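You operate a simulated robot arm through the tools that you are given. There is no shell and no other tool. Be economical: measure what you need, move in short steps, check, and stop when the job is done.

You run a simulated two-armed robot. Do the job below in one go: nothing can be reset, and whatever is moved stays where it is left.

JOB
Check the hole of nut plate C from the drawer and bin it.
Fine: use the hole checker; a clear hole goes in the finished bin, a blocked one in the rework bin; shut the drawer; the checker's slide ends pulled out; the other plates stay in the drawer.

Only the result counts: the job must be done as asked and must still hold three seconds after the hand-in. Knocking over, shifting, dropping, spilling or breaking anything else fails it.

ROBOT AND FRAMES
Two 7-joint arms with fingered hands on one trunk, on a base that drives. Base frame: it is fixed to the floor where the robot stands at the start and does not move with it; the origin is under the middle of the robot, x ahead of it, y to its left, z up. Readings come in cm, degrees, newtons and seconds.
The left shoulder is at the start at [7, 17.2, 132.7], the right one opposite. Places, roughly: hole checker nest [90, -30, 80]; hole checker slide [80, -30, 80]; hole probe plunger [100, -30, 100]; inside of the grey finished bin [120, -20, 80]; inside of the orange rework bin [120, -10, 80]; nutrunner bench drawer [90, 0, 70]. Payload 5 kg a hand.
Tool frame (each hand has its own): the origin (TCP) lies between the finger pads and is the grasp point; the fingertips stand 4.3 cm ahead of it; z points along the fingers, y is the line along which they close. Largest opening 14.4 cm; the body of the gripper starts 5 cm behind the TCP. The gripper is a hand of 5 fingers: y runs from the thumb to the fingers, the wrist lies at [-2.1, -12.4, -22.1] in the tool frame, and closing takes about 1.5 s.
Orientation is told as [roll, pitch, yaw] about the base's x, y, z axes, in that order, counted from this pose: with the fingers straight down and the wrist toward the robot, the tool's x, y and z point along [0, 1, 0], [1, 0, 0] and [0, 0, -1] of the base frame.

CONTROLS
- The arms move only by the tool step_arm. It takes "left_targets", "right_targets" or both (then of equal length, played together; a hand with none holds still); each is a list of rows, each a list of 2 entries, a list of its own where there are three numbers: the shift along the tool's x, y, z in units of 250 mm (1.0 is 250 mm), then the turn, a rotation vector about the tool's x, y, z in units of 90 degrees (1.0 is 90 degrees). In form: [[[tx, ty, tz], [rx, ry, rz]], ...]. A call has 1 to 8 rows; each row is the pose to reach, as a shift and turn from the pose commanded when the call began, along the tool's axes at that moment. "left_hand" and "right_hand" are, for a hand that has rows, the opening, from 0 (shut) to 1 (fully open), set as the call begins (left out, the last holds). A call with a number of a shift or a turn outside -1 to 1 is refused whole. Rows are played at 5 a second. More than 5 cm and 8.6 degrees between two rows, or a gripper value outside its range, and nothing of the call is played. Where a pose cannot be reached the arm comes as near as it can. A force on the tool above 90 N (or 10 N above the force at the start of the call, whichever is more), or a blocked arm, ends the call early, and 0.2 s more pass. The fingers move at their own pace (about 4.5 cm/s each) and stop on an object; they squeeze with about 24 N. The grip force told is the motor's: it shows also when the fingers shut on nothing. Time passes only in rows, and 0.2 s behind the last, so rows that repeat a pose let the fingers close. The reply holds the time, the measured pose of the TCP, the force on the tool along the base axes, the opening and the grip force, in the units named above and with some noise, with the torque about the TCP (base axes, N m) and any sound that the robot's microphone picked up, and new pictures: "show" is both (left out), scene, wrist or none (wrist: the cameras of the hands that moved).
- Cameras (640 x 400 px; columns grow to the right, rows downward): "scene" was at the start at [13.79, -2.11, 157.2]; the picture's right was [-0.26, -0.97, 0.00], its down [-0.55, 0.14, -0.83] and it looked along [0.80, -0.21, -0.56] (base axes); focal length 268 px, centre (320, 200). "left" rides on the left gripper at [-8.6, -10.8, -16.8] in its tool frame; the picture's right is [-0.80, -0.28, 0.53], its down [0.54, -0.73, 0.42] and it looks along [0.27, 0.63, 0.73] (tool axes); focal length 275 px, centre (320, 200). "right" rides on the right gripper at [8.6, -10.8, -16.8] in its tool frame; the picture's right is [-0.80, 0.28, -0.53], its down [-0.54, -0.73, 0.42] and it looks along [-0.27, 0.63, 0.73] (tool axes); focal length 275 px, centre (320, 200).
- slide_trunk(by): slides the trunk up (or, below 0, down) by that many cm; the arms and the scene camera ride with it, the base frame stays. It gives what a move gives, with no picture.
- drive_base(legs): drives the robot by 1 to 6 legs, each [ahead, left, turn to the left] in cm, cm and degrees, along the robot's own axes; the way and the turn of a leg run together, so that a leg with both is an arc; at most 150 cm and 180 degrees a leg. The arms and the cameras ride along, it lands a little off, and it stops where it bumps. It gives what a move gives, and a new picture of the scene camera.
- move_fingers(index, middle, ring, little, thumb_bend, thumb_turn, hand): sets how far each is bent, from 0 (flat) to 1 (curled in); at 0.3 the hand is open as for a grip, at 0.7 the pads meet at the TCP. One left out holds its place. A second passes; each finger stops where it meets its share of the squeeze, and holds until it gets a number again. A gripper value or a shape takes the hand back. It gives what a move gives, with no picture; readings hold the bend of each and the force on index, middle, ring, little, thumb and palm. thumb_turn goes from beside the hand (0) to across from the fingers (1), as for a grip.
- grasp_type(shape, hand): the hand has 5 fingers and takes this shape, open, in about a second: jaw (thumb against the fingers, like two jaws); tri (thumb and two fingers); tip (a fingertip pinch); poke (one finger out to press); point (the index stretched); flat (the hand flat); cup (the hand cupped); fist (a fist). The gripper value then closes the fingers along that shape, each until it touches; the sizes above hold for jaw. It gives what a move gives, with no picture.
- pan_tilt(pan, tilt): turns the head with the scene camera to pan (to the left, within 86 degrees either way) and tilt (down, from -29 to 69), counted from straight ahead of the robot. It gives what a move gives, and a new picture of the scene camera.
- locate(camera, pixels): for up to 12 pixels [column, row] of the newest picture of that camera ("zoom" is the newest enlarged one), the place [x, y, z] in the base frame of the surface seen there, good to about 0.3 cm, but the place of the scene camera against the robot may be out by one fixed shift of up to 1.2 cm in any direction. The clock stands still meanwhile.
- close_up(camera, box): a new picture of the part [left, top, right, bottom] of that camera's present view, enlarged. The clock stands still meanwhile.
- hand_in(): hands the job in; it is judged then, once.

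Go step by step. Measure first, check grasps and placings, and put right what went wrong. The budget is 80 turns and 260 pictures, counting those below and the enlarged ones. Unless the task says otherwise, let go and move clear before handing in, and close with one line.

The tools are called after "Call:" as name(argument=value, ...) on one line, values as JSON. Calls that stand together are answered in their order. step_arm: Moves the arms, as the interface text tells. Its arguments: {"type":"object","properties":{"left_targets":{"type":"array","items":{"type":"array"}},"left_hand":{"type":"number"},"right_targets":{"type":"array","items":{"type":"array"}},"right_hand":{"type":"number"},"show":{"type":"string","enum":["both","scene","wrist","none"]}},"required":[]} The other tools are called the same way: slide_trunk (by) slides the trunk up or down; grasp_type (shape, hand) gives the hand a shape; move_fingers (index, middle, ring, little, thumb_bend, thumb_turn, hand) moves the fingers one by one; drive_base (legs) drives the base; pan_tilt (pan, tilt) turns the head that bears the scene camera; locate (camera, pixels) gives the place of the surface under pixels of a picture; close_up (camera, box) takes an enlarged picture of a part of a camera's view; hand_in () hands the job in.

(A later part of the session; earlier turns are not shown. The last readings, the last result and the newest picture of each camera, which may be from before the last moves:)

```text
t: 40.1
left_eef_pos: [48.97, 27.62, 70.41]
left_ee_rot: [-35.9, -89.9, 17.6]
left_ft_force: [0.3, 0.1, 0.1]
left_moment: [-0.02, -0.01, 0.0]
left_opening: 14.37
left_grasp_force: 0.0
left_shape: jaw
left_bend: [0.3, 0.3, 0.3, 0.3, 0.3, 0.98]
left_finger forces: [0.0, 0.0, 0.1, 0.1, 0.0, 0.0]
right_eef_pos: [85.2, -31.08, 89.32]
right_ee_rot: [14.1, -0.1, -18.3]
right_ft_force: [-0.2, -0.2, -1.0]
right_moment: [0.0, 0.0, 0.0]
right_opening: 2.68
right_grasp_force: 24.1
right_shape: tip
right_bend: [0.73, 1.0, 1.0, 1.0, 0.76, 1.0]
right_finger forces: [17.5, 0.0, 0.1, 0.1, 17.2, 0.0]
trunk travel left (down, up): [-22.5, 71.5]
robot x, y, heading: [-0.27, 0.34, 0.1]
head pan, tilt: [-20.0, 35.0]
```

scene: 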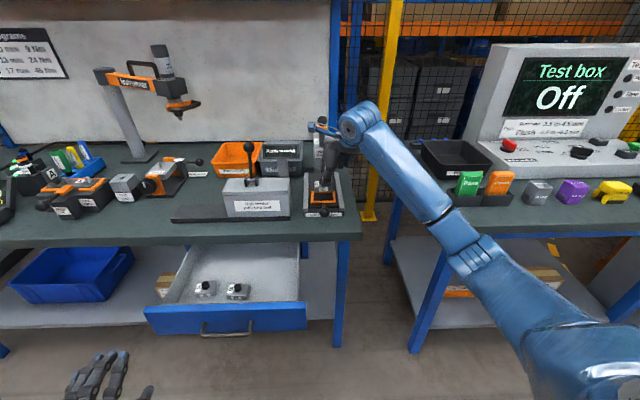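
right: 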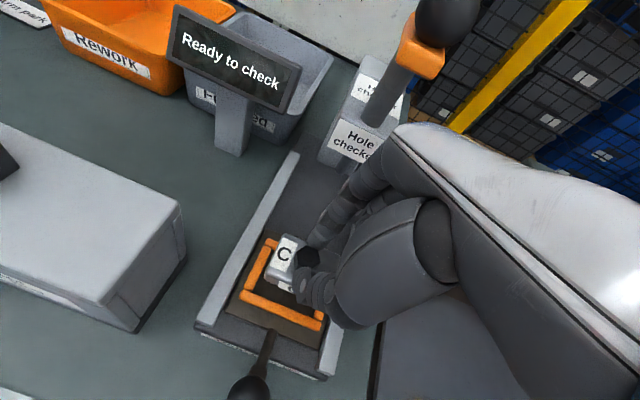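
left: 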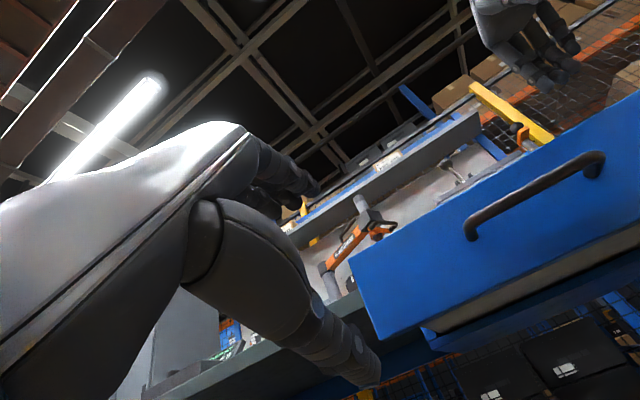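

Weight nearly off: it rests. Lower a hair, open to the pre-grasp width, and rise slightly.

Call:
step_arm(right_targets=[[[-0.001, 0, 0.004], [0, 0, 0]], [[-0.001, 0, 0.004], [0, 0, 0]]], show="none")

Call:
step_arm(right_targets=[[[0, 0, 0], [0, 0, 0]], [[0, 0, 0], [0, 0, 0]], [[0, 0, 0], [0, 0, 0]], [[0, 0, 0], [0, 0, 0]], [[0.01, 0, -0.04], [0, 0, 0]], [[0.03, 0, -0.12], [0, 0, 0]], [[0.07, 0, -0.28], [0, 0, 0]]], right_hand=0.32, show="both")

Call:
close_up(camera="scene", box=[290, 140, 360, 220])

Call:
close_up(camera="right", box=[220, 140, 420, 340])

```text
t: 40.7
left_eef_pos: [48.91, 27.57, 70.3]
left_ee_rot: [-36.7, -89.9, 18.3]
left_ft_force: [0.3, -0.3, -0.9]
left_moment: [-0.01, 0.01, -0.02]
left_opening: 14.35
left_grasp_force: 0.1
left_shape: jaw
left_bend: [0.3, 0.3, 0.3, 0.3, 0.3, 0.98]
left_finger forces: [0.1, 0.1, 0.1, 0.0, 0.0, 0.1]
right_eef_pos: [85.2, -31.13, 89.2]
right_ee_rot: [14.1, 0.0, -18.3]
right_ft_force: [-0.9, -1.1, -2.1]
right_moment: [-0.01, -0.01, 0.02]
right_opening: 2.68
right_grasp_force: 24.0
right_shape: tip
right_bend: [0.73, 1.0, 1.0, 1.0, 0.76, 1.0]
right_finger forces: [16.9, 0.0, 0.0, 0.1, 16.8, 0.1]
trunk travel left (down, up): [-22.5, 71.5]
robot x, y, heading: [0.08, 0.18, 0.3]
head pan, tilt: [-20.0, 35.0]
```

```text
t: 42.3
left_eef_pos: [48.91, 27.81, 70.36]
left_ee_rot: [-69.6, -90.0, 51.2]
left_ft_force: [-0.2, 0.8, 1.0]
left_moment: [-0.01, 0.02, 0.02]
left_opening: 14.35
left_grasp_force: 0.0
left_shape: jaw
left_bend: [0.3, 0.3, 0.3, 0.3, 0.3, 0.98]
left_finger forces: [0.1, 0.1, 0.0, 0.0, 0.0, 0.0]
right_eef_pos: [85.07, -31.07, 96.31]
right_ee_rot: [14.0, 0.0, -18.3]
right_ft_force: [0.1, 0.8, 0.4]
right_moment: [-0.05, -0.02, -0.01]
right_opening: 4.6
right_grasp_force: 0.0
right_shape: tip
right_bend: [0.73, 0.98, 0.99, 0.99, 0.74, 1.0]
right_finger forces: [0.0, 0.1, 0.0, 0.0, 0.0, 0.0]
trunk travel left (down, up): [-22.5, 71.5]
robot x, y, heading: [-0.14, -0.17, -0.0]
head pan, tilt: [-20.0, 35.0]
```

scene: 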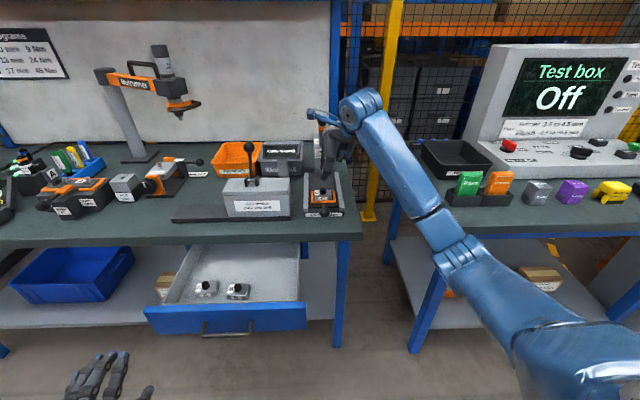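
right: 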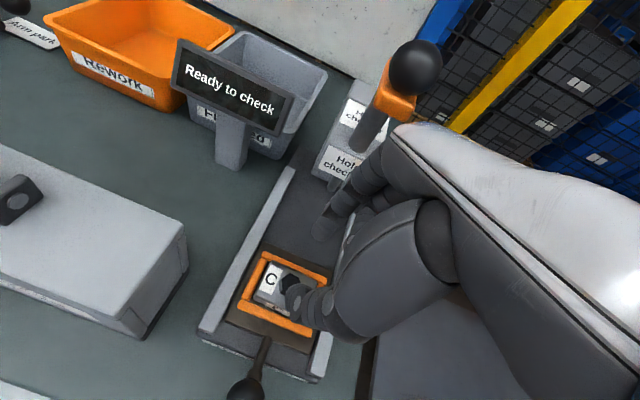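

```text
5.00 times, centred on (325, 180) of scene
```

zoom: 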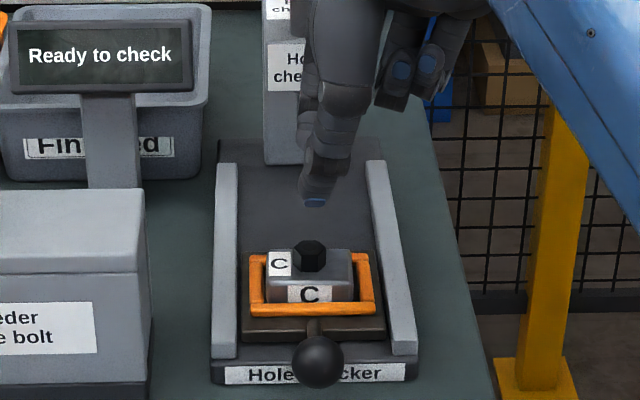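

```text
2.00 times, centred on (320, 240) of right
```

zoom: 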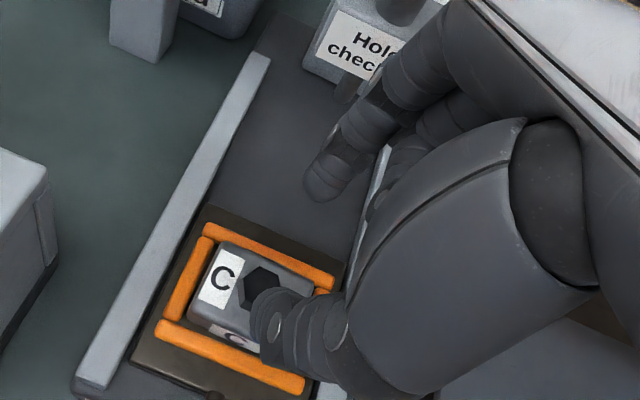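

Plate C sits flat in the nest. Next, untilt the hand and go above the slide knob at about (75.3,-26.9,85.5) to pinch it.

Call:
step_arm(right_targets=[[[0.006, -0.07, 0], [0, -0.03, 0]], [[0.012, -0.16, 0], [0, -0.06, 0]], [[0.018, -0.25, 0], [0, -0.09, 0]], [[0.024, -0.34, 0], [0, -0.12, 0]], [[0.033, -0.424, 0.008], [0, -0.156, 0]], [[0.033, -0.424, 0.008], [0, -0.156, 0]]], right_hand=0.45, show="both")

Call:
close_up(camera="right", box=[220, 140, 420, 340])

Call:
close_up(camera="scene", box=[290, 140, 360, 220])

```text
t: 43.7
left_eef_pos: [48.98, 27.57, 70.36]
left_ee_rot: [-34.3, -89.9, 16.0]
left_ft_force: [0.5, -0.6, 0.5]
left_moment: [-0.02, 0.0, -0.05]
left_opening: 14.38
left_grasp_force: 0.1
left_shape: jaw
left_bend: [0.3, 0.3, 0.3, 0.3, 0.3, 0.98]
left_finger forces: [0.0, 0.1, 0.0, 0.1, 0.0, 0.0]
right_eef_pos: [75.52, -27.14, 96.19]
right_ee_rot: [0.0, 0.0, -18.3]
right_ft_force: [0.0, -0.8, -0.2]
right_moment: [0.03, 0.02, 0.0]
right_opening: 6.43
right_grasp_force: 0.1
right_shape: tip
right_bend: [0.73, 0.98, 0.99, 0.99, 0.72, 1.0]
right_finger forces: [0.0, 0.0, 0.0, 0.0, 0.0, 0.0]
trunk travel left (down, up): [-22.5, 71.5]
robot x, y, heading: [0.05, -0.09, 0.1]
head pan, tilt: [-20.0, 35.0]
```

scene: 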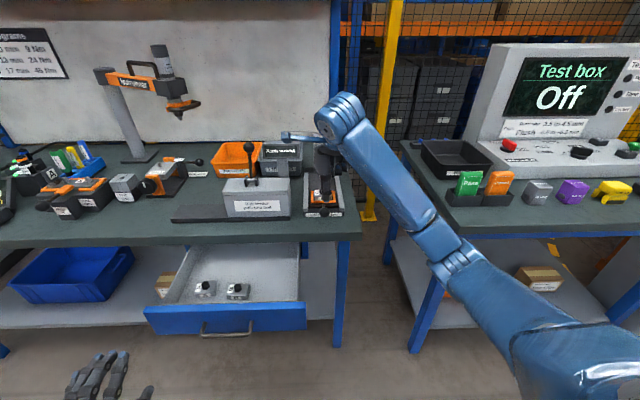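
right: 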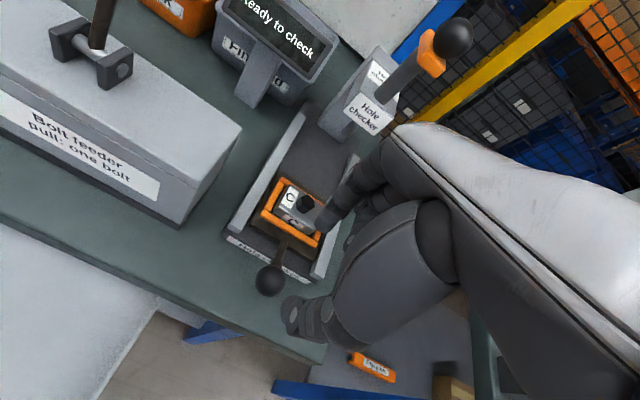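

```text
2.00 times, centred on (320, 240) of right
```

zoom: 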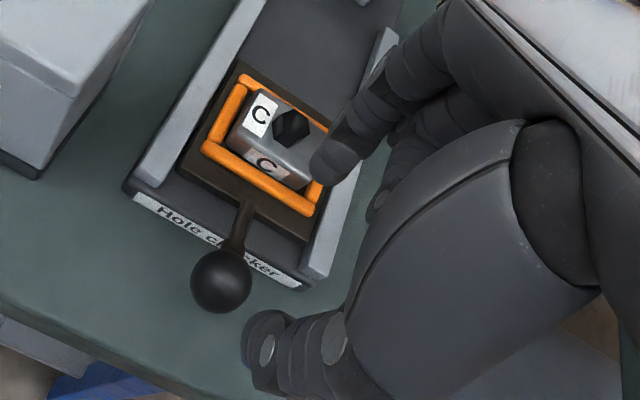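

```text
5.00 times, centred on (325, 180) of scene
```

zoom: 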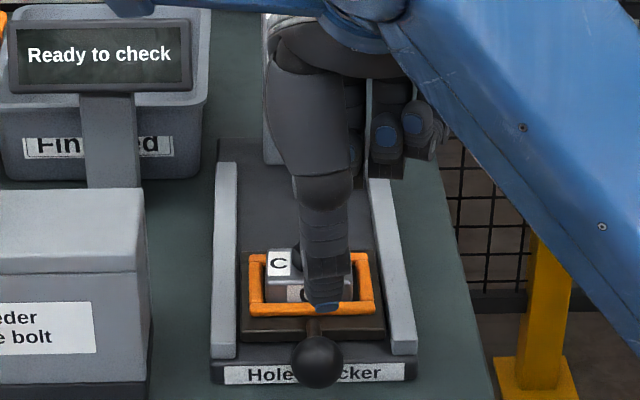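

Knob centred at right-camera (270,280). Measure it and the fingertips.

Call:
locate(camera="right", pixels=[[270, 280], [260, 272], [281, 288], [274, 270], [268, 290], [284, 254], [320, 228], [325, 222], [290, 305], [287, 318], [325, 40], [455, 35]])

```text
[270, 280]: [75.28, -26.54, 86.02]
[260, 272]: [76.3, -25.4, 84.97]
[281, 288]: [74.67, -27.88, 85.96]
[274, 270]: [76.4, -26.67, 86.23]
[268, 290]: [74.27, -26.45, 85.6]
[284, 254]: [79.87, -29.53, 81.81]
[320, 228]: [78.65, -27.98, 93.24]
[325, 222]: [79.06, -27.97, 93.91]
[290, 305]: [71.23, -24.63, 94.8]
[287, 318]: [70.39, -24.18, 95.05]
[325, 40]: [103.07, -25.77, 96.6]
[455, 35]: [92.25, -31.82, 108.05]
```

Knob centre ≈ (75.7,-27.0,85.0), radius 1.5. Descend over it to TCP z 88 and close.

Call:
step_arm(right_targets=[[[0.008, 0.004, 0.09], [0, 0, 0]], [[0.008, 0.004, 0.18], [0, 0, 0]], [[0.008, 0.004, 0.27], [0, 0, 0]], [[0.008, 0.004, 0.328], [0, 0, 0]], [[0.008, 0.004, 0.328], [0, 0, 0]]], show="none")

Call:
step_arm(right_targets=[[[0, 0, 0], [0, 0, 0]], [[0, 0, 0], [0, 0, 0]], [[0, 0, 0], [0, 0, 0]], [[0, 0, 0], [0, 0, 0]], [[0, 0, 0], [0, 0, 0]], [[0, 0, 0], [0, 0, 0]]], right_hand=0, show="none")

Call:
close_up(camera="right", box=[220, 140, 420, 340])

```text
t: 44.9
left_eef_pos: [48.95, 27.73, 70.43]
left_ee_rot: [-74.9, -89.9, 56.6]
left_ft_force: [-0.2, 0.6, -0.2]
left_moment: [0.0, 0.0, -0.01]
left_opening: 14.39
left_grasp_force: 0.0
left_shape: jaw
left_bend: [0.3, 0.3, 0.3, 0.3, 0.3, 0.98]
left_finger forces: [0.0, 0.0, 0.0, 0.0, 0.0, 0.0]
right_eef_pos: [75.55, -26.81, 88.27]
right_ee_rot: [0.1, -0.2, -18.4]
right_ft_force: [1.5, 0.5, 13.8]
right_moment: [-0.18, -0.59, 0.01]
right_opening: 6.56
right_grasp_force: 0.1
right_shape: tip
right_bend: [0.74, 0.98, 0.99, 0.99, 0.72, 1.0]
right_finger forces: [12.8, 0.1, 0.0, 0.0, 0.0, 0.0]
trunk travel left (down, up): [-22.5, 71.5]
robot x, y, heading: [-0.08, 0.21, 0.3]
head pan, tilt: [-20.0, 35.0]
```

```text
t: 46.3
left_eef_pos: [48.78, 27.71, 70.6]
left_ee_rot: [-143.5, -90.0, 125.1]
left_ft_force: [-0.7, 0.5, -0.2]
left_moment: [0.0, 0.0, -0.01]
left_opening: 14.38
left_grasp_force: 0.2
left_shape: jaw
left_bend: [0.3, 0.3, 0.3, 0.3, 0.3, 0.98]
left_finger forces: [0.0, 0.1, 0.0, 0.0, 0.1, 0.1]
right_eef_pos: [75.45, -26.61, 88.64]
right_ee_rot: [0.0, -0.4, -18.3]
right_ft_force: [1.6, 4.9, 38.0]
right_moment: [-0.22, -1.09, 0.14]
right_opening: 3.14
right_grasp_force: 24.0
right_shape: tip
right_bend: [0.75, 1.0, 1.0, 1.0, 0.73, 1.0]
right_finger forces: [47.6, 0.0, 0.0, 0.1, 20.3, 0.0]
trunk travel left (down, up): [-22.5, 71.5]
robot x, y, heading: [-0.31, 0.13, 0.0]
head pan, tilt: [-20.0, 35.0]
```

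```text
2.00 times, centred on (320, 240) of right
```

zoom: 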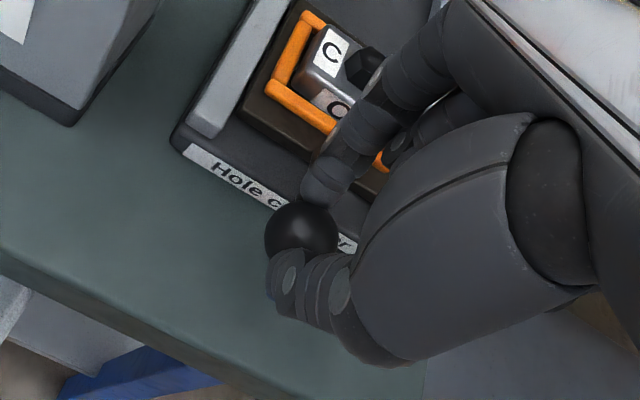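

The knob is gripped (3.1 cm), with the index pressing on the rod. Raise 0.5 cm to relieve it, then push the slide in.

Call:
step_arm(right_targets=[[[0, 0, -0.018], [0, 0, 0]], [[0, 0.03, -0.018], [0, 0, 0]], [[0, 0.08, -0.018], [0, 0, 0]], [[0, 0.13, -0.018], [0, 0, 0]], [[0, 0.18, -0.018], [0, 0, 0]], [[0, 0.24, -0.018], [0, 0, 0]]], show="both")

Call:
close_up(camera="scene", box=[290, 120, 360, 220])

```text
t: 47.7
left_eef_pos: [48.79, 27.68, 70.33]
left_ee_rot: [-76.6, -89.9, 58.2]
left_ft_force: [-0.2, -0.1, 0.5]
left_moment: [0.01, 0.0, 0.05]
left_opening: 14.37
left_grasp_force: 0.0
left_shape: jaw
left_bend: [0.3, 0.3, 0.3, 0.3, 0.3, 0.98]
left_finger forces: [0.1, 0.0, 0.0, 0.0, 0.0, 0.0]
right_eef_pos: [81.06, -28.66, 88.69]
right_ee_rot: [0.0, -0.1, -18.3]
right_ft_force: [1.6, 6.0, 9.0]
right_moment: [0.1, -0.38, 0.14]
right_opening: 2.95
right_grasp_force: 24.1
right_shape: tip
right_bend: [0.75, 1.0, 1.0, 1.0, 0.73, 1.0]
right_finger forces: [25.0, 0.0, 0.0, 0.1, 15.7, 0.0]
trunk travel left (down, up): [-22.5, 71.5]
robot x, y, heading: [0.0, -0.02, 0.1]
head pan, tilt: [-20.0, 35.0]
```

scene: 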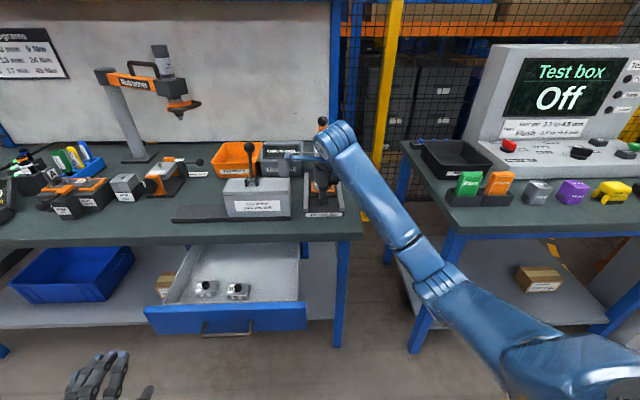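
right: 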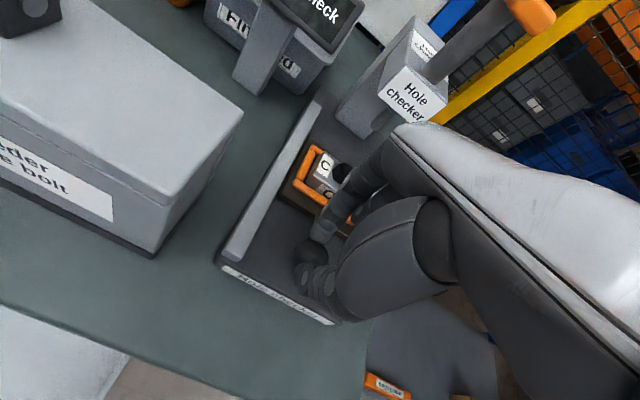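

```text
4.00 times, centred on (325, 170) of scene
```

zoom: 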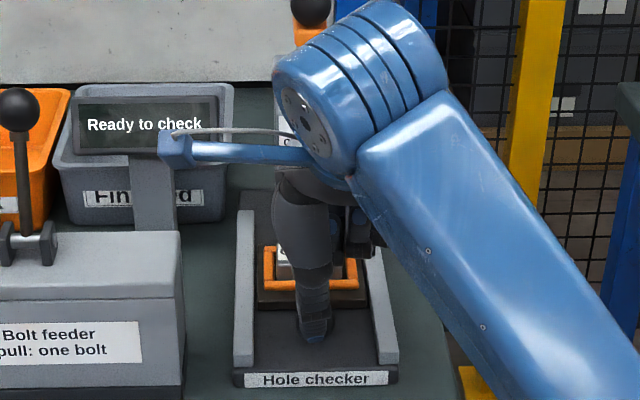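

The slide moves freely; the nest is about 6 cm further in. Keep pushing in small steps until it stops.

Call:
step_arm(right_targets=[[[0, 0.04, 0], [0, 0, 0]], [[0, 0.08, 0], [0, 0, 0]], [[0, 0.12, 0], [0, 0, 0]], [[0, 0.15, 0], [0, 0, 0]], [[0, 0.18, 0], [0, 0, 0]], [[0, 0.2, 0], [0, 0, 0]]], show="both")

Call:
close_up(camera="right", box=[260, 0, 480, 240])

```text
t: 49.1
left_eef_pos: [48.8, 27.7, 70.25]
left_ee_rot: [-80.6, -89.9, 62.4]
left_ft_force: [0.3, 0.6, -0.1]
left_moment: [0.03, -0.03, 0.03]
left_opening: 14.37
left_grasp_force: 0.1
left_shape: jaw
left_bend: [0.3, 0.3, 0.3, 0.3, 0.3, 0.98]
left_finger forces: [0.0, 0.1, 0.0, 0.1, 0.0, 0.0]
right_eef_pos: [85.97, -30.18, 88.72]
right_ee_rot: [0.1, -0.1, -18.3]
right_ft_force: [2.9, 8.8, 9.8]
right_moment: [0.23, -0.44, 0.18]
right_opening: 2.96
right_grasp_force: 24.1
right_shape: tip
right_bend: [0.74, 1.0, 1.0, 1.0, 0.73, 1.0]
right_finger forces: [25.8, 0.0, 0.1, 0.0, 16.0, 0.1]
trunk travel left (down, up): [-22.5, 71.5]
robot x, y, heading: [0.07, 0.17, -0.2]
head pan, tilt: [-20.0, 35.0]
```

scene: 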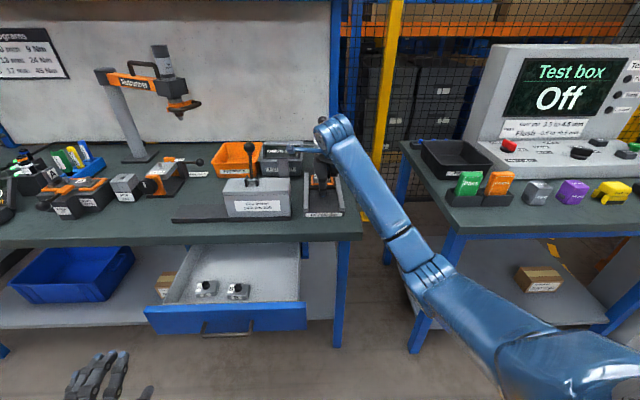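
right: 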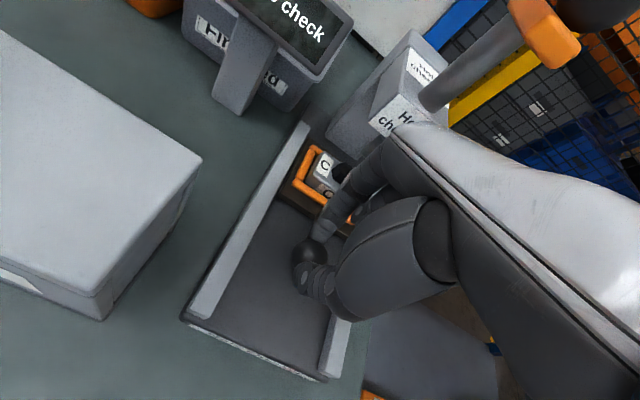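

```text
1.67 times, centred on (370, 120) of right
```

zoom: 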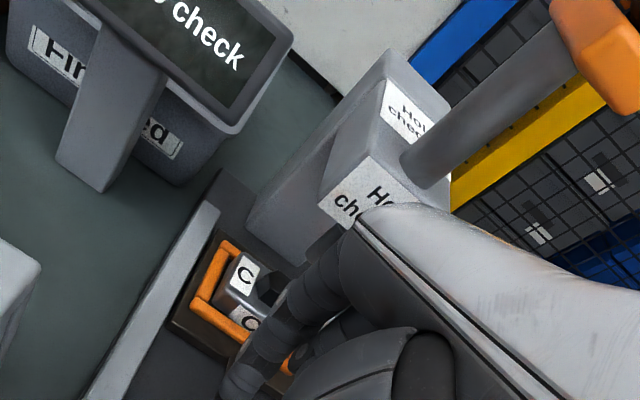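

Still free-moving. Continue in 0.6 cm steps for 3 cm more.

Call:
step_arm(right_targets=[[[0, 0.025, 0], [0, 0, 0]], [[0, 0.05, 0], [0, 0, 0]], [[0, 0.075, 0], [0, 0, 0]], [[0, 0.1, 0], [0, 0, 0]], [[0, 0.12, 0], [0, 0, 0]]], show="wrist")

Call:
close_up(camera="scene", box=[250, 110, 370, 220])

```text
t: 50.3
left_eef_pos: [48.53, 27.76, 70.62]
left_ee_rot: [-158.3, -89.9, 140.0]
left_ft_force: [-0.7, 1.1, -0.5]
left_moment: [-0.01, 0.01, 0.0]
left_opening: 14.36
left_grasp_force: 0.1
left_shape: jaw
left_bend: [0.3, 0.3, 0.3, 0.3, 0.3, 0.98]
left_finger forces: [0.0, 0.1, 0.1, 0.1, 0.0, 0.1]
right_eef_pos: [88.44, -30.94, 89.23]
right_ee_rot: [0.1, -0.2, -18.4]
right_ft_force: [-38.2, 15.7, 17.0]
right_moment: [0.79, 1.93, -0.1]
right_opening: 2.45
right_grasp_force: 24.1
right_shape: tip
right_bend: [0.75, 1.0, 1.0, 1.0, 0.66, 1.0]
right_finger forces: [0.0, 0.0, 0.0, 0.1, 45.2, 0.0]
trunk travel left (down, up): [-22.5, 71.5]
robot x, y, heading: [-0.17, 0.0, 0.2]
head pan, tilt: [-20.0, 35.0]
```

right: 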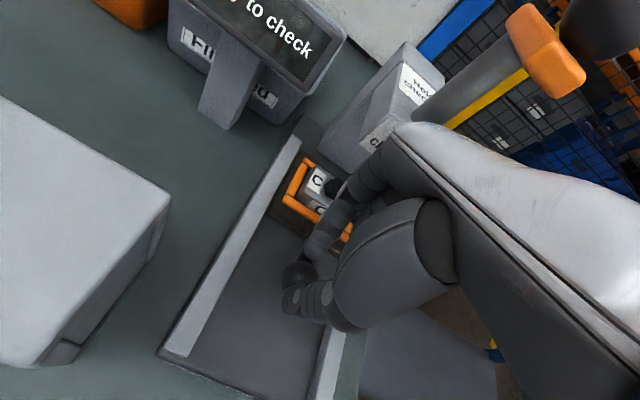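

```text
3.64 times, centred on (310, 165) of scene
```

zoom: 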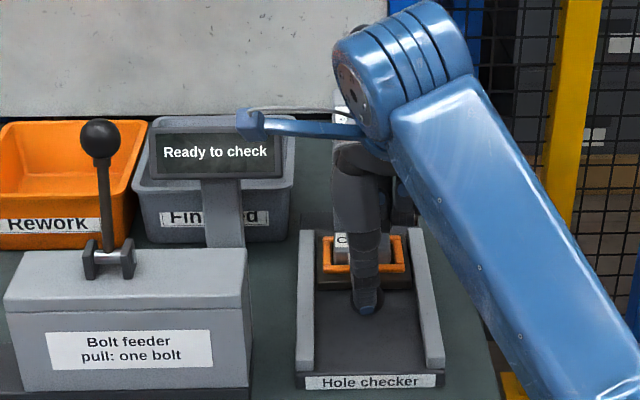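

The slide hit its end stop (−38 N). Before withdrawing, check the clearance between hand and plunger knob.

Call:
locate(camera="right", pixels=[[545, 60], [520, 40], [600, 30], [580, 90], [480, 85], [430, 55], [400, 130], [420, 128], [300, 272], [318, 180], [335, 185], [375, 135]])

```text
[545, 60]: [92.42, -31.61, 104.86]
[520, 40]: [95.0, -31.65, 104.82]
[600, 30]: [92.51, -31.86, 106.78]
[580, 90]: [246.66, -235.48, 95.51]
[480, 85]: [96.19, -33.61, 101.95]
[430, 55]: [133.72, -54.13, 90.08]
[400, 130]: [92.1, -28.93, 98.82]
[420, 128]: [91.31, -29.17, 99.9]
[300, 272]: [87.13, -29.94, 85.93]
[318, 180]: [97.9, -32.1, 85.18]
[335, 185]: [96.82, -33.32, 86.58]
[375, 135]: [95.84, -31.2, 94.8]
```

The hand's front is about 1 cm behind the plunger handle and 4 cm below it, so I'll open, lift only 2.3 cm, then go straight back.

Call:
step_arm(right_targets=[[[0, -0.015, 0], [0, 0, 0]], [[0, -0.015, 0], [0, 0, 0]], [[0, -0.015, 0], [0, 0, 0]], [[0, -0.015, 0], [0, 0, 0]], [[0, -0.015, -0.05], [0, 0, 0]], [[0, -0.015, -0.1], [0, 0, 0]], [[0, -0.1, -0.12], [0, 0, 0]], [[0, -0.26, -0.16], [0, 0, 0]]], right_hand=0.45, show="wrist")

Call:
close_up(camera="scene", box=[250, 110, 370, 220])

```text
t: 52.1
left_eef_pos: [48.82, 27.67, 70.37]
left_ee_rot: [-75.8, -89.8, 57.3]
left_ft_force: [-0.4, -0.6, -1.0]
left_moment: [-0.01, 0.02, 0.03]
left_opening: 14.35
left_grasp_force: 0.0
left_shape: jaw
left_bend: [0.3, 0.3, 0.3, 0.3, 0.3, 0.98]
left_finger forces: [0.1, 0.0, 0.0, 0.0, 0.1, 0.0]
right_eef_pos: [82.36, -29.33, 92.94]
right_ee_rot: [0.0, 0.1, -18.4]
right_ft_force: [0.0, 0.1, 1.1]
right_moment: [-0.02, -0.03, -0.01]
right_opening: 6.5
right_grasp_force: 0.0
right_shape: tip
right_bend: [0.73, 0.98, 0.99, 0.99, 0.72, 1.0]
right_finger forces: [0.1, 0.0, 0.0, 0.1, 0.0, 0.0]
trunk travel left (down, up): [-22.5, 71.5]
robot x, y, heading: [-0.11, -0.07, 0.1]
head pan, tilt: [-20.0, 35.0]
```

right: 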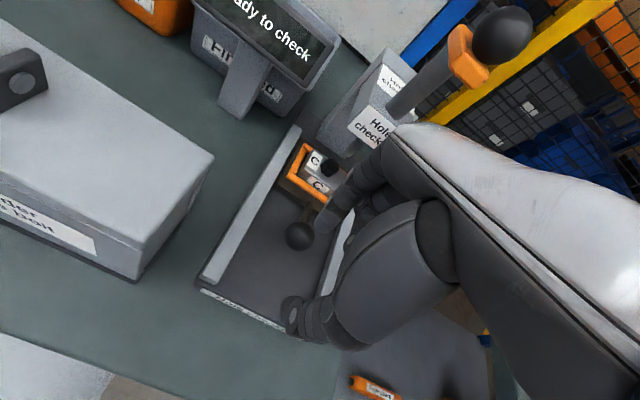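

```text
3.64 times, centred on (310, 165) of scene
```

zoom: 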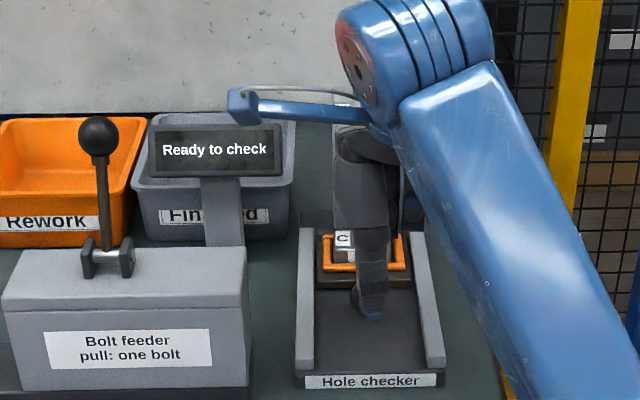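

The knob is free and the slide stayed in. Raise the hand and view the plunger from above.

Call:
step_arm(right_targets=[[[0, -0.08, -0.15], [0, 0, 0]], [[0, -0.14, -0.32], [0, 0, 0]], [[0, -0.2, -0.49], [0, 0, 0]], [[0, -0.2, -0.66], [0, 0, 0]], [[0, -0.2, -0.83], [0, 0, 0]], [[0, -0.2, -1.0], [0, 0, 0]], [[0, -0.2, -1.0], [0, 0, 0]]], right_hand=0, show="both")

Call:
close_up(camera="right", box=[200, 20, 440, 240])

```text
t: 53.7
left_eef_pos: [48.98, 27.64, 70.37]
left_ee_rot: [-21.0, -89.9, 2.6]
left_ft_force: [-0.6, -0.3, 0.2]
left_moment: [-0.02, -0.01, -0.01]
left_opening: 14.34
left_grasp_force: 0.0
left_shape: jaw
left_bend: [0.3, 0.3, 0.3, 0.3, 0.3, 0.98]
left_finger forces: [0.1, 0.0, 0.1, 0.0, 0.1, 0.0]
right_eef_pos: [77.75, -27.88, 117.55]
right_ee_rot: [0.0, 0.1, -18.4]
right_ft_force: [-0.1, 0.0, -0.3]
right_moment: [0.01, 0.01, 0.03]
right_opening: 0.01
right_grasp_force: 23.8
right_shape: tip
right_bend: [0.7, 1.0, 1.0, 1.0, 0.59, 1.0]
right_finger forces: [0.0, 0.0, 0.1, 0.0, 0.0, 0.0]
trunk travel left (down, up): [-22.5, 71.5]
robot x, y, heading: [-0.2, 0.09, 0.0]
head pan, tilt: [-20.0, 35.0]
```

scene: 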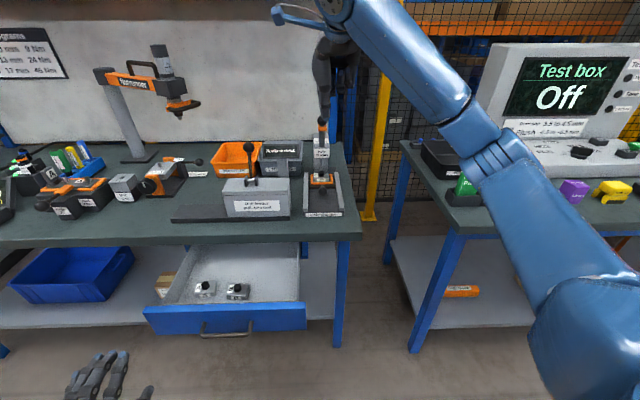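
right: 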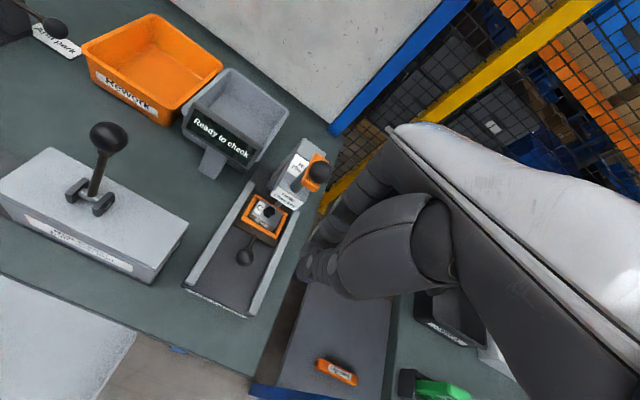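

```text
1.82 times, centred on (320, 130) of right
```

zoom: 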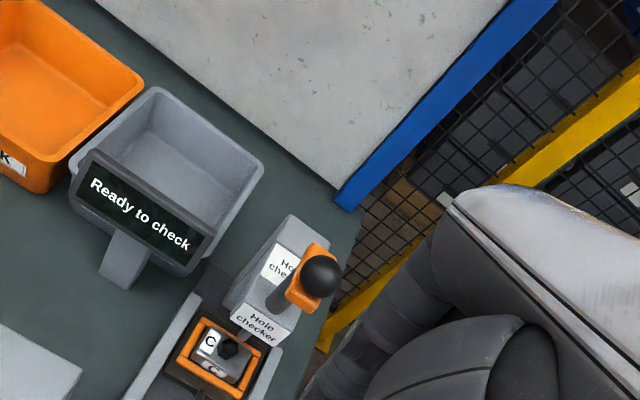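

Check whether the nest is actually under the probe: zoom from the scene and locate parts.

Call:
close_up(camera="scene", box=[295, 110, 350, 220])

Call:
locate(camera="right", pixels=[[319, 170], [314, 166], [326, 176], [316, 158], [311, 178], [300, 180], [283, 198], [268, 212], [245, 257], [255, 233], [285, 176], [265, 205]])

```text
3.64 times, centred on (322, 165) of scene
```

zoom: 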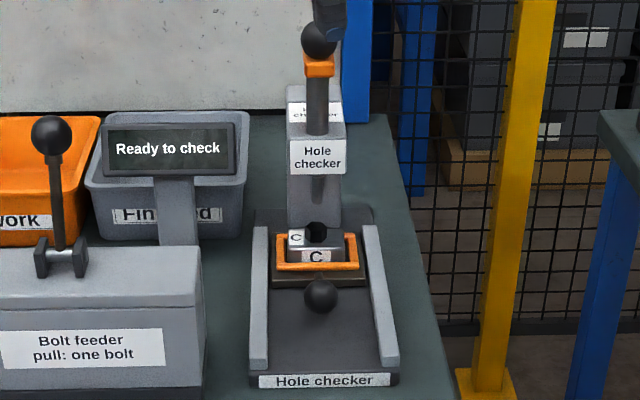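

```text
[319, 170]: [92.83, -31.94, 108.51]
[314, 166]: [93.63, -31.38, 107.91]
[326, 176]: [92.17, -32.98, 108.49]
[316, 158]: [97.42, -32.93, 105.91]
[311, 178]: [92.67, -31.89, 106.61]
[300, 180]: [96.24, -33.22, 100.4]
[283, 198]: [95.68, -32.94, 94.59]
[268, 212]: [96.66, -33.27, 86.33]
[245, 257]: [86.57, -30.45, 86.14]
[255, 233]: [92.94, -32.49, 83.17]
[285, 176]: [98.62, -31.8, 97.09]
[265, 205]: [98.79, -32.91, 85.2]
```

The hex now sits under the head (same forward station as the rod), so the slide is home. The plunger knob centre is about (93.8,-32.6,107.3); hover over it.

Call:
step_arm(right_targets=[[[0.003, 0.11, 0], [0, 0, 0]], [[0.006, 0.22, 0], [0, 0, 0]], [[0.009, 0.33, 0], [0, 0, 0]], [[0.013, 0.44, 0], [0, 0, 0]], [[0.017, 0.55, 0.03], [0, 0, 0]], [[0.023, 0.668, 0.06], [0, 0, 0]], [[0.023, 0.668, 0.06], [0, 0, 0]]], right_hand=0.45, show="both")

Call:
close_up(camera="right", box=[220, 140, 420, 340])

Call:
close_up(camera="scene", box=[280, 80, 360, 180])

```text
t: 55.3
left_eef_pos: [48.83, 27.68, 70.36]
left_ee_rot: [-49.4, -89.9, 31.1]
left_ft_force: [-0.2, 0.0, 0.2]
left_moment: [0.0, 0.03, 0.0]
left_opening: 14.4
left_grasp_force: 0.0
left_shape: jaw
left_bend: [0.3, 0.3, 0.3, 0.3, 0.3, 0.98]
left_finger forces: [0.0, 0.0, 0.0, 0.0, 0.0, 0.0]
right_eef_pos: [93.79, -32.45, 116.47]
right_ee_rot: [-0.1, 0.0, -18.3]
right_ft_force: [-0.1, 0.1, 0.7]
right_moment: [0.02, -0.04, 0.01]
right_opening: 6.44
right_grasp_force: 0.1
right_shape: tip
right_bend: [0.73, 0.98, 0.99, 0.99, 0.72, 1.0]
right_finger forces: [0.0, 0.0, 0.0, 0.1, 0.1, 0.0]
trunk travel left (down, up): [-22.5, 71.5]
robot x, y, heading: [-0.3, 0.13, 0.2]
head pan, tilt: [-20.0, 35.0]
```

scene: 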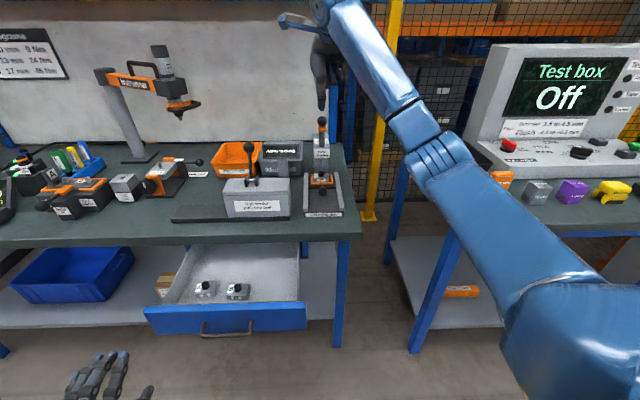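
right: 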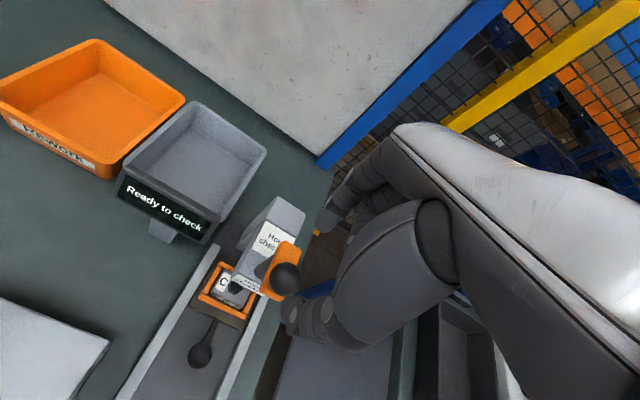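

```text
2.00 times, centred on (320, 240) of right
```

zoom: 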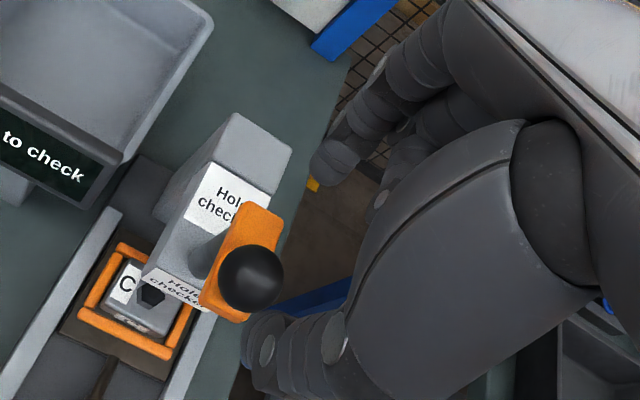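

```text
4.00 times, centred on (320, 130) of scene
```

zoom: 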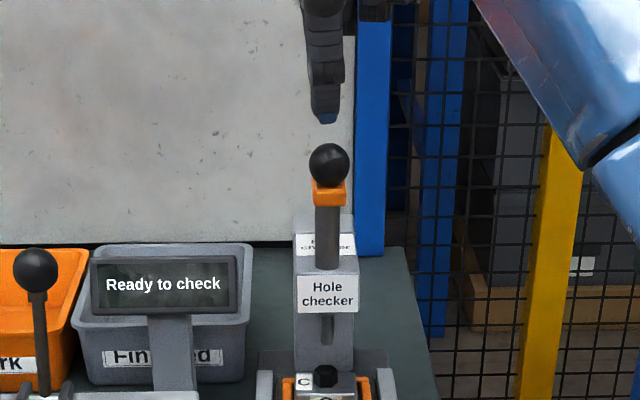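

Call:
locate(camera="right", pixels=[[285, 280], [278, 272], [292, 288], [280, 285], [288, 250], [272, 298], [262, 266], [322, 226], [328, 215], [290, 305], [240, 285], [252, 215]])

```text
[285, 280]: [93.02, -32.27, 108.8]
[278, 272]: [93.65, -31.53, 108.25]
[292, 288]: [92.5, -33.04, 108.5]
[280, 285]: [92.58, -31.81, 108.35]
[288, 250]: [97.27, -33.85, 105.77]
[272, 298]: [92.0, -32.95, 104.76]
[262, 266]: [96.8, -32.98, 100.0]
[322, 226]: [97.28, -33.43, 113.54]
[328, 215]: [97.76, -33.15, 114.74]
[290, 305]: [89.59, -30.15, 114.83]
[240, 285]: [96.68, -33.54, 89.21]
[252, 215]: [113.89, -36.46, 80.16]
```

Knob centre ≈ (93.4,-32.9,107.4). Correct 0.5 cm, descend to TCP z 110.5 and pinch the knob.

Call:
step_arm(right_targets=[[[-0.022, -0.01, 0.06], [0, 0, 0]], [[-0.022, -0.01, 0.13], [0, 0, 0]], [[-0.022, -0.01, 0.19], [0, 0, 0]], [[-0.022, -0.01, 0.239], [0, 0, 0]], [[-0.022, -0.01, 0.239], [0, 0, 0]]], show="none")

Call:
step_arm(right_targets=[[[0, 0, 0], [0, 0, 0]], [[0, 0, 0], [0, 0, 0]], [[0, 0, 0], [0, 0, 0]], [[0, 0, 0], [0, 0, 0]], [[0, 0, 0], [0, 0, 0]], [[0, 0, 0], [0, 0, 0]]], right_hand=0, show="none")

Call:
close_up(camera="right", box=[220, 140, 420, 340])

Call:
close_up(camera="scene", box=[280, 80, 360, 180])

```text
t: 56.5
left_eef_pos: [48.9, 27.59, 70.39]
left_ee_rot: [-44.8, -90.0, 26.3]
left_ft_force: [0.3, 0.4, 0.6]
left_moment: [-0.01, 0.01, -0.01]
left_opening: 14.39
left_grasp_force: 0.1
left_shape: jaw
left_bend: [0.3, 0.3, 0.3, 0.3, 0.3, 0.98]
left_finger forces: [0.0, 0.0, 0.0, 0.0, 0.0, 0.0]
right_eef_pos: [93.54, -32.78, 110.2]
right_ee_rot: [0.0, 0.1, -18.3]
right_ft_force: [0.2, -1.1, 0.5]
right_moment: [0.03, -0.02, 0.0]
right_opening: 6.44
right_grasp_force: 0.1
right_shape: tip
right_bend: [0.73, 0.98, 0.99, 0.99, 0.72, 1.0]
right_finger forces: [0.3, 0.0, 0.0, 0.1, 0.1, 0.0]
trunk travel left (down, up): [-22.5, 71.5]
robot x, y, heading: [-0.09, -0.12, -0.2]
head pan, tilt: [-20.0, 35.0]
```

```text
t: 57.9
left_eef_pos: [48.82, 27.67, 70.32]
left_ee_rot: [-79.8, -89.9, 61.4]
left_ft_force: [0.5, -0.5, -0.2]
left_moment: [0.03, 0.03, -0.03]
left_opening: 14.38
left_grasp_force: 0.1
left_shape: jaw
left_bend: [0.3, 0.3, 0.3, 0.3, 0.3, 0.98]
left_finger forces: [0.0, 0.0, 0.1, 0.0, 0.0, 0.0]
right_eef_pos: [93.41, -32.71, 110.28]
right_ee_rot: [0.0, 0.0, -18.3]
right_ft_force: [-11.6, 5.0, -0.9]
right_moment: [0.18, 0.44, 0.01]
right_opening: 2.75
right_grasp_force: 24.6
right_shape: tip
right_bend: [0.74, 1.0, 1.0, 1.0, 0.72, 1.0]
right_finger forces: [17.3, 0.0, 0.1, 0.0, 29.1, 0.0]
trunk travel left (down, up): [-22.5, 71.5]
robot x, y, heading: [-0.1, 0.07, 0.4]
head pan, tilt: [-20.0, 35.0]
```

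```text
2.00 times, centred on (320, 240) of right
```

zoom: 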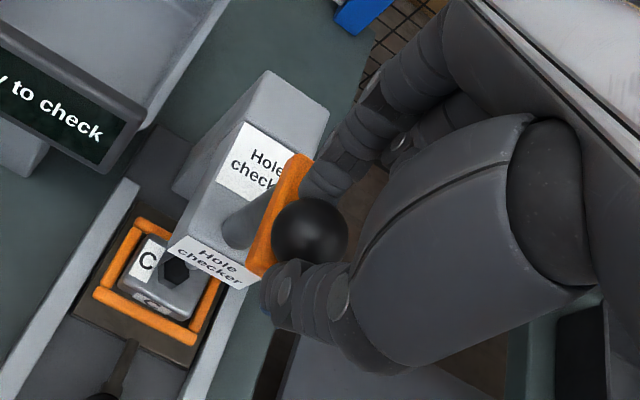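

```text
4.00 times, centred on (320, 130) of scene
```

zoom: 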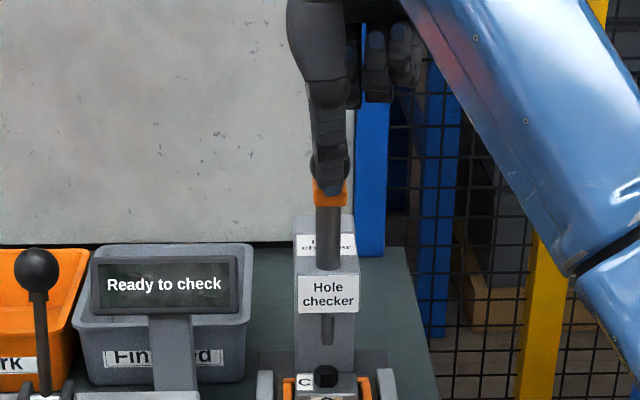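

Knob pinched. Press down in small steps.

Call:
step_arm(right_targets=[[[0, 0, 0.02], [0, 0, 0]], [[0, 0, 0.045], [0, 0, 0]], [[0, 0, 0.07], [0, 0, 0]], [[0, 0, 0.095], [0, 0, 0]], [[0, 0, 0.12], [0, 0, 0]]], show="none")

Call:
close_up(camera="scene", box=[280, 80, 360, 180])

Call:
close_up(camera="right", box=[120, 140, 420, 340])

```text
t: 59.1
left_eef_pos: [48.85, 27.69, 70.43]
left_ee_rot: [-116.0, -89.9, 97.6]
left_ft_force: [0.1, -0.1, 0.5]
left_moment: [-0.01, -0.04, -0.01]
left_opening: 14.36
left_grasp_force: 0.2
left_shape: jaw
left_bend: [0.3, 0.3, 0.3, 0.3, 0.3, 0.98]
left_finger forces: [0.0, 0.0, 0.0, 0.0, 0.0, 0.0]
right_eef_pos: [93.3, -32.74, 107.49]
right_ee_rot: [0.0, -0.2, -18.2]
right_ft_force: [-6.5, 6.4, 10.2]
right_moment: [0.24, 0.34, 0.01]
right_opening: 2.75
right_grasp_force: 23.8
right_shape: tip
right_bend: [0.74, 1.0, 1.0, 1.0, 0.72, 1.0]
right_finger forces: [20.1, 0.0, 0.0, 0.0, 27.8, 0.1]
trunk travel left (down, up): [-22.5, 71.5]
robot x, y, heading: [0.27, 0.52, -0.2]
head pan, tilt: [-20.0, 35.0]
```

```text
4.00 times, centred on (320, 130) of scene
```

zoom: 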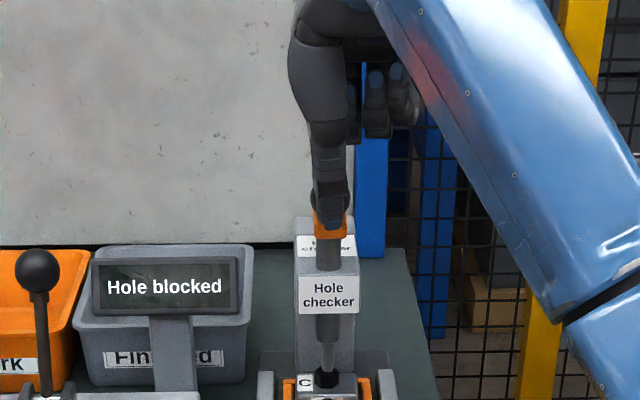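

```text
2.00 times, centred on (270, 240) of right
```

zoom: 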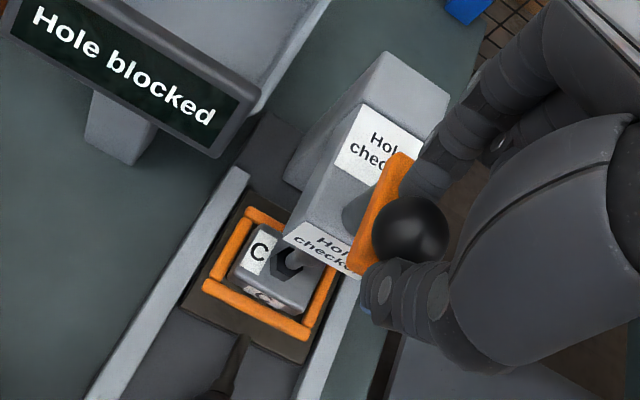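

The display reads "Hole blocked" at 2.8 cm travel. Press a bit further to confirm the reading.

Call:
step_arm(right_targets=[[[0, 0, 0.015], [0, 0, 0]], [[0, 0, 0.03], [0, 0, 0]], [[0, 0, 0.03], [0, 0, 0]]], show="none")

Call:
close_up(camera="right", box=[120, 140, 420, 340])

```text
t: 59.9
left_eef_pos: [48.61, 27.66, 70.56]
left_ee_rot: [-156.0, -89.8, 137.6]
left_ft_force: [0.3, 0.4, 0.5]
left_moment: [0.03, 0.01, 0.01]
left_opening: 14.38
left_grasp_force: 0.0
left_shape: jaw
left_bend: [0.3, 0.3, 0.3, 0.3, 0.3, 0.98]
left_finger forces: [0.0, 0.0, 0.0, 0.1, 0.1, 0.0]
right_eef_pos: [93.23, -32.57, 107.2]
right_ee_rot: [0.2, -0.6, -18.4]
right_ft_force: [-1.1, 2.2, 39.0]
right_moment: [-0.03, -0.5, 0.01]
right_opening: 2.99
right_grasp_force: 23.6
right_shape: tip
right_bend: [0.74, 1.0, 1.0, 1.0, 0.72, 1.0]
right_finger forces: [35.4, 0.1, 0.1, 0.0, 25.5, 0.1]
trunk travel left (down, up): [-22.5, 71.5]
robot x, y, heading: [-0.16, 0.56, -0.2]
head pan, tilt: [-20.0, 35.0]
```

```text
2.00 times, centred on (270, 240) of right
```

zoom: 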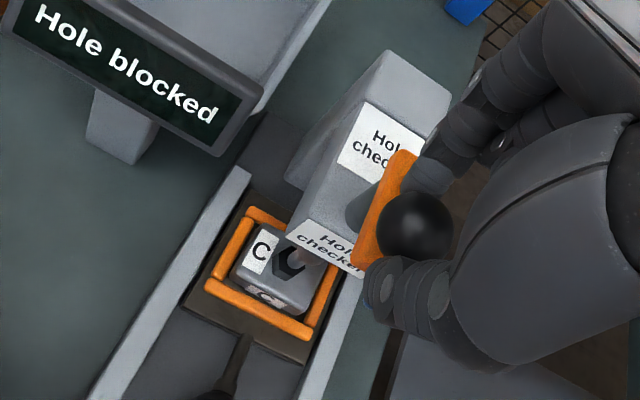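

Firm stop at 39 N, still "Hole blocked". Check the probe is centred on the hex, to exclude a false reading.

Call:
close_up(camera="right", box=[220, 230, 290, 300])

Call:
close_up(camera="scene", box=[300, 140, 345, 200])

```text
5.71 times, centred on (255, 265) of right
```

zoom: 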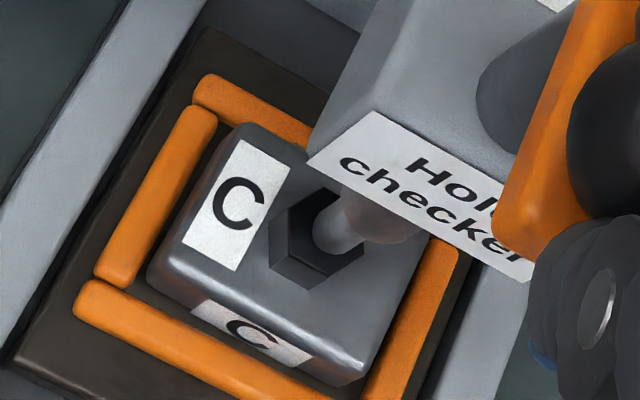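

```text
6.67 times, centred on (322, 170) of scene
```

zoom: 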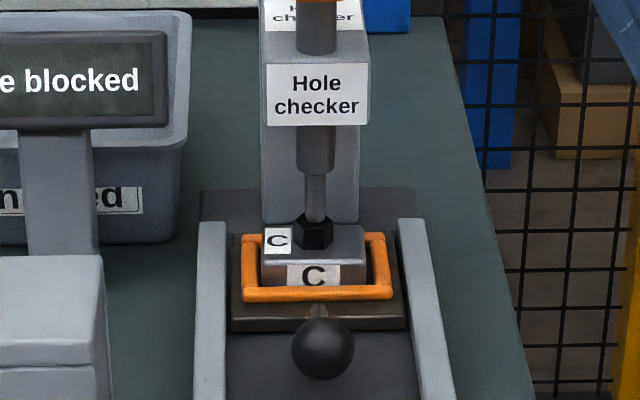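

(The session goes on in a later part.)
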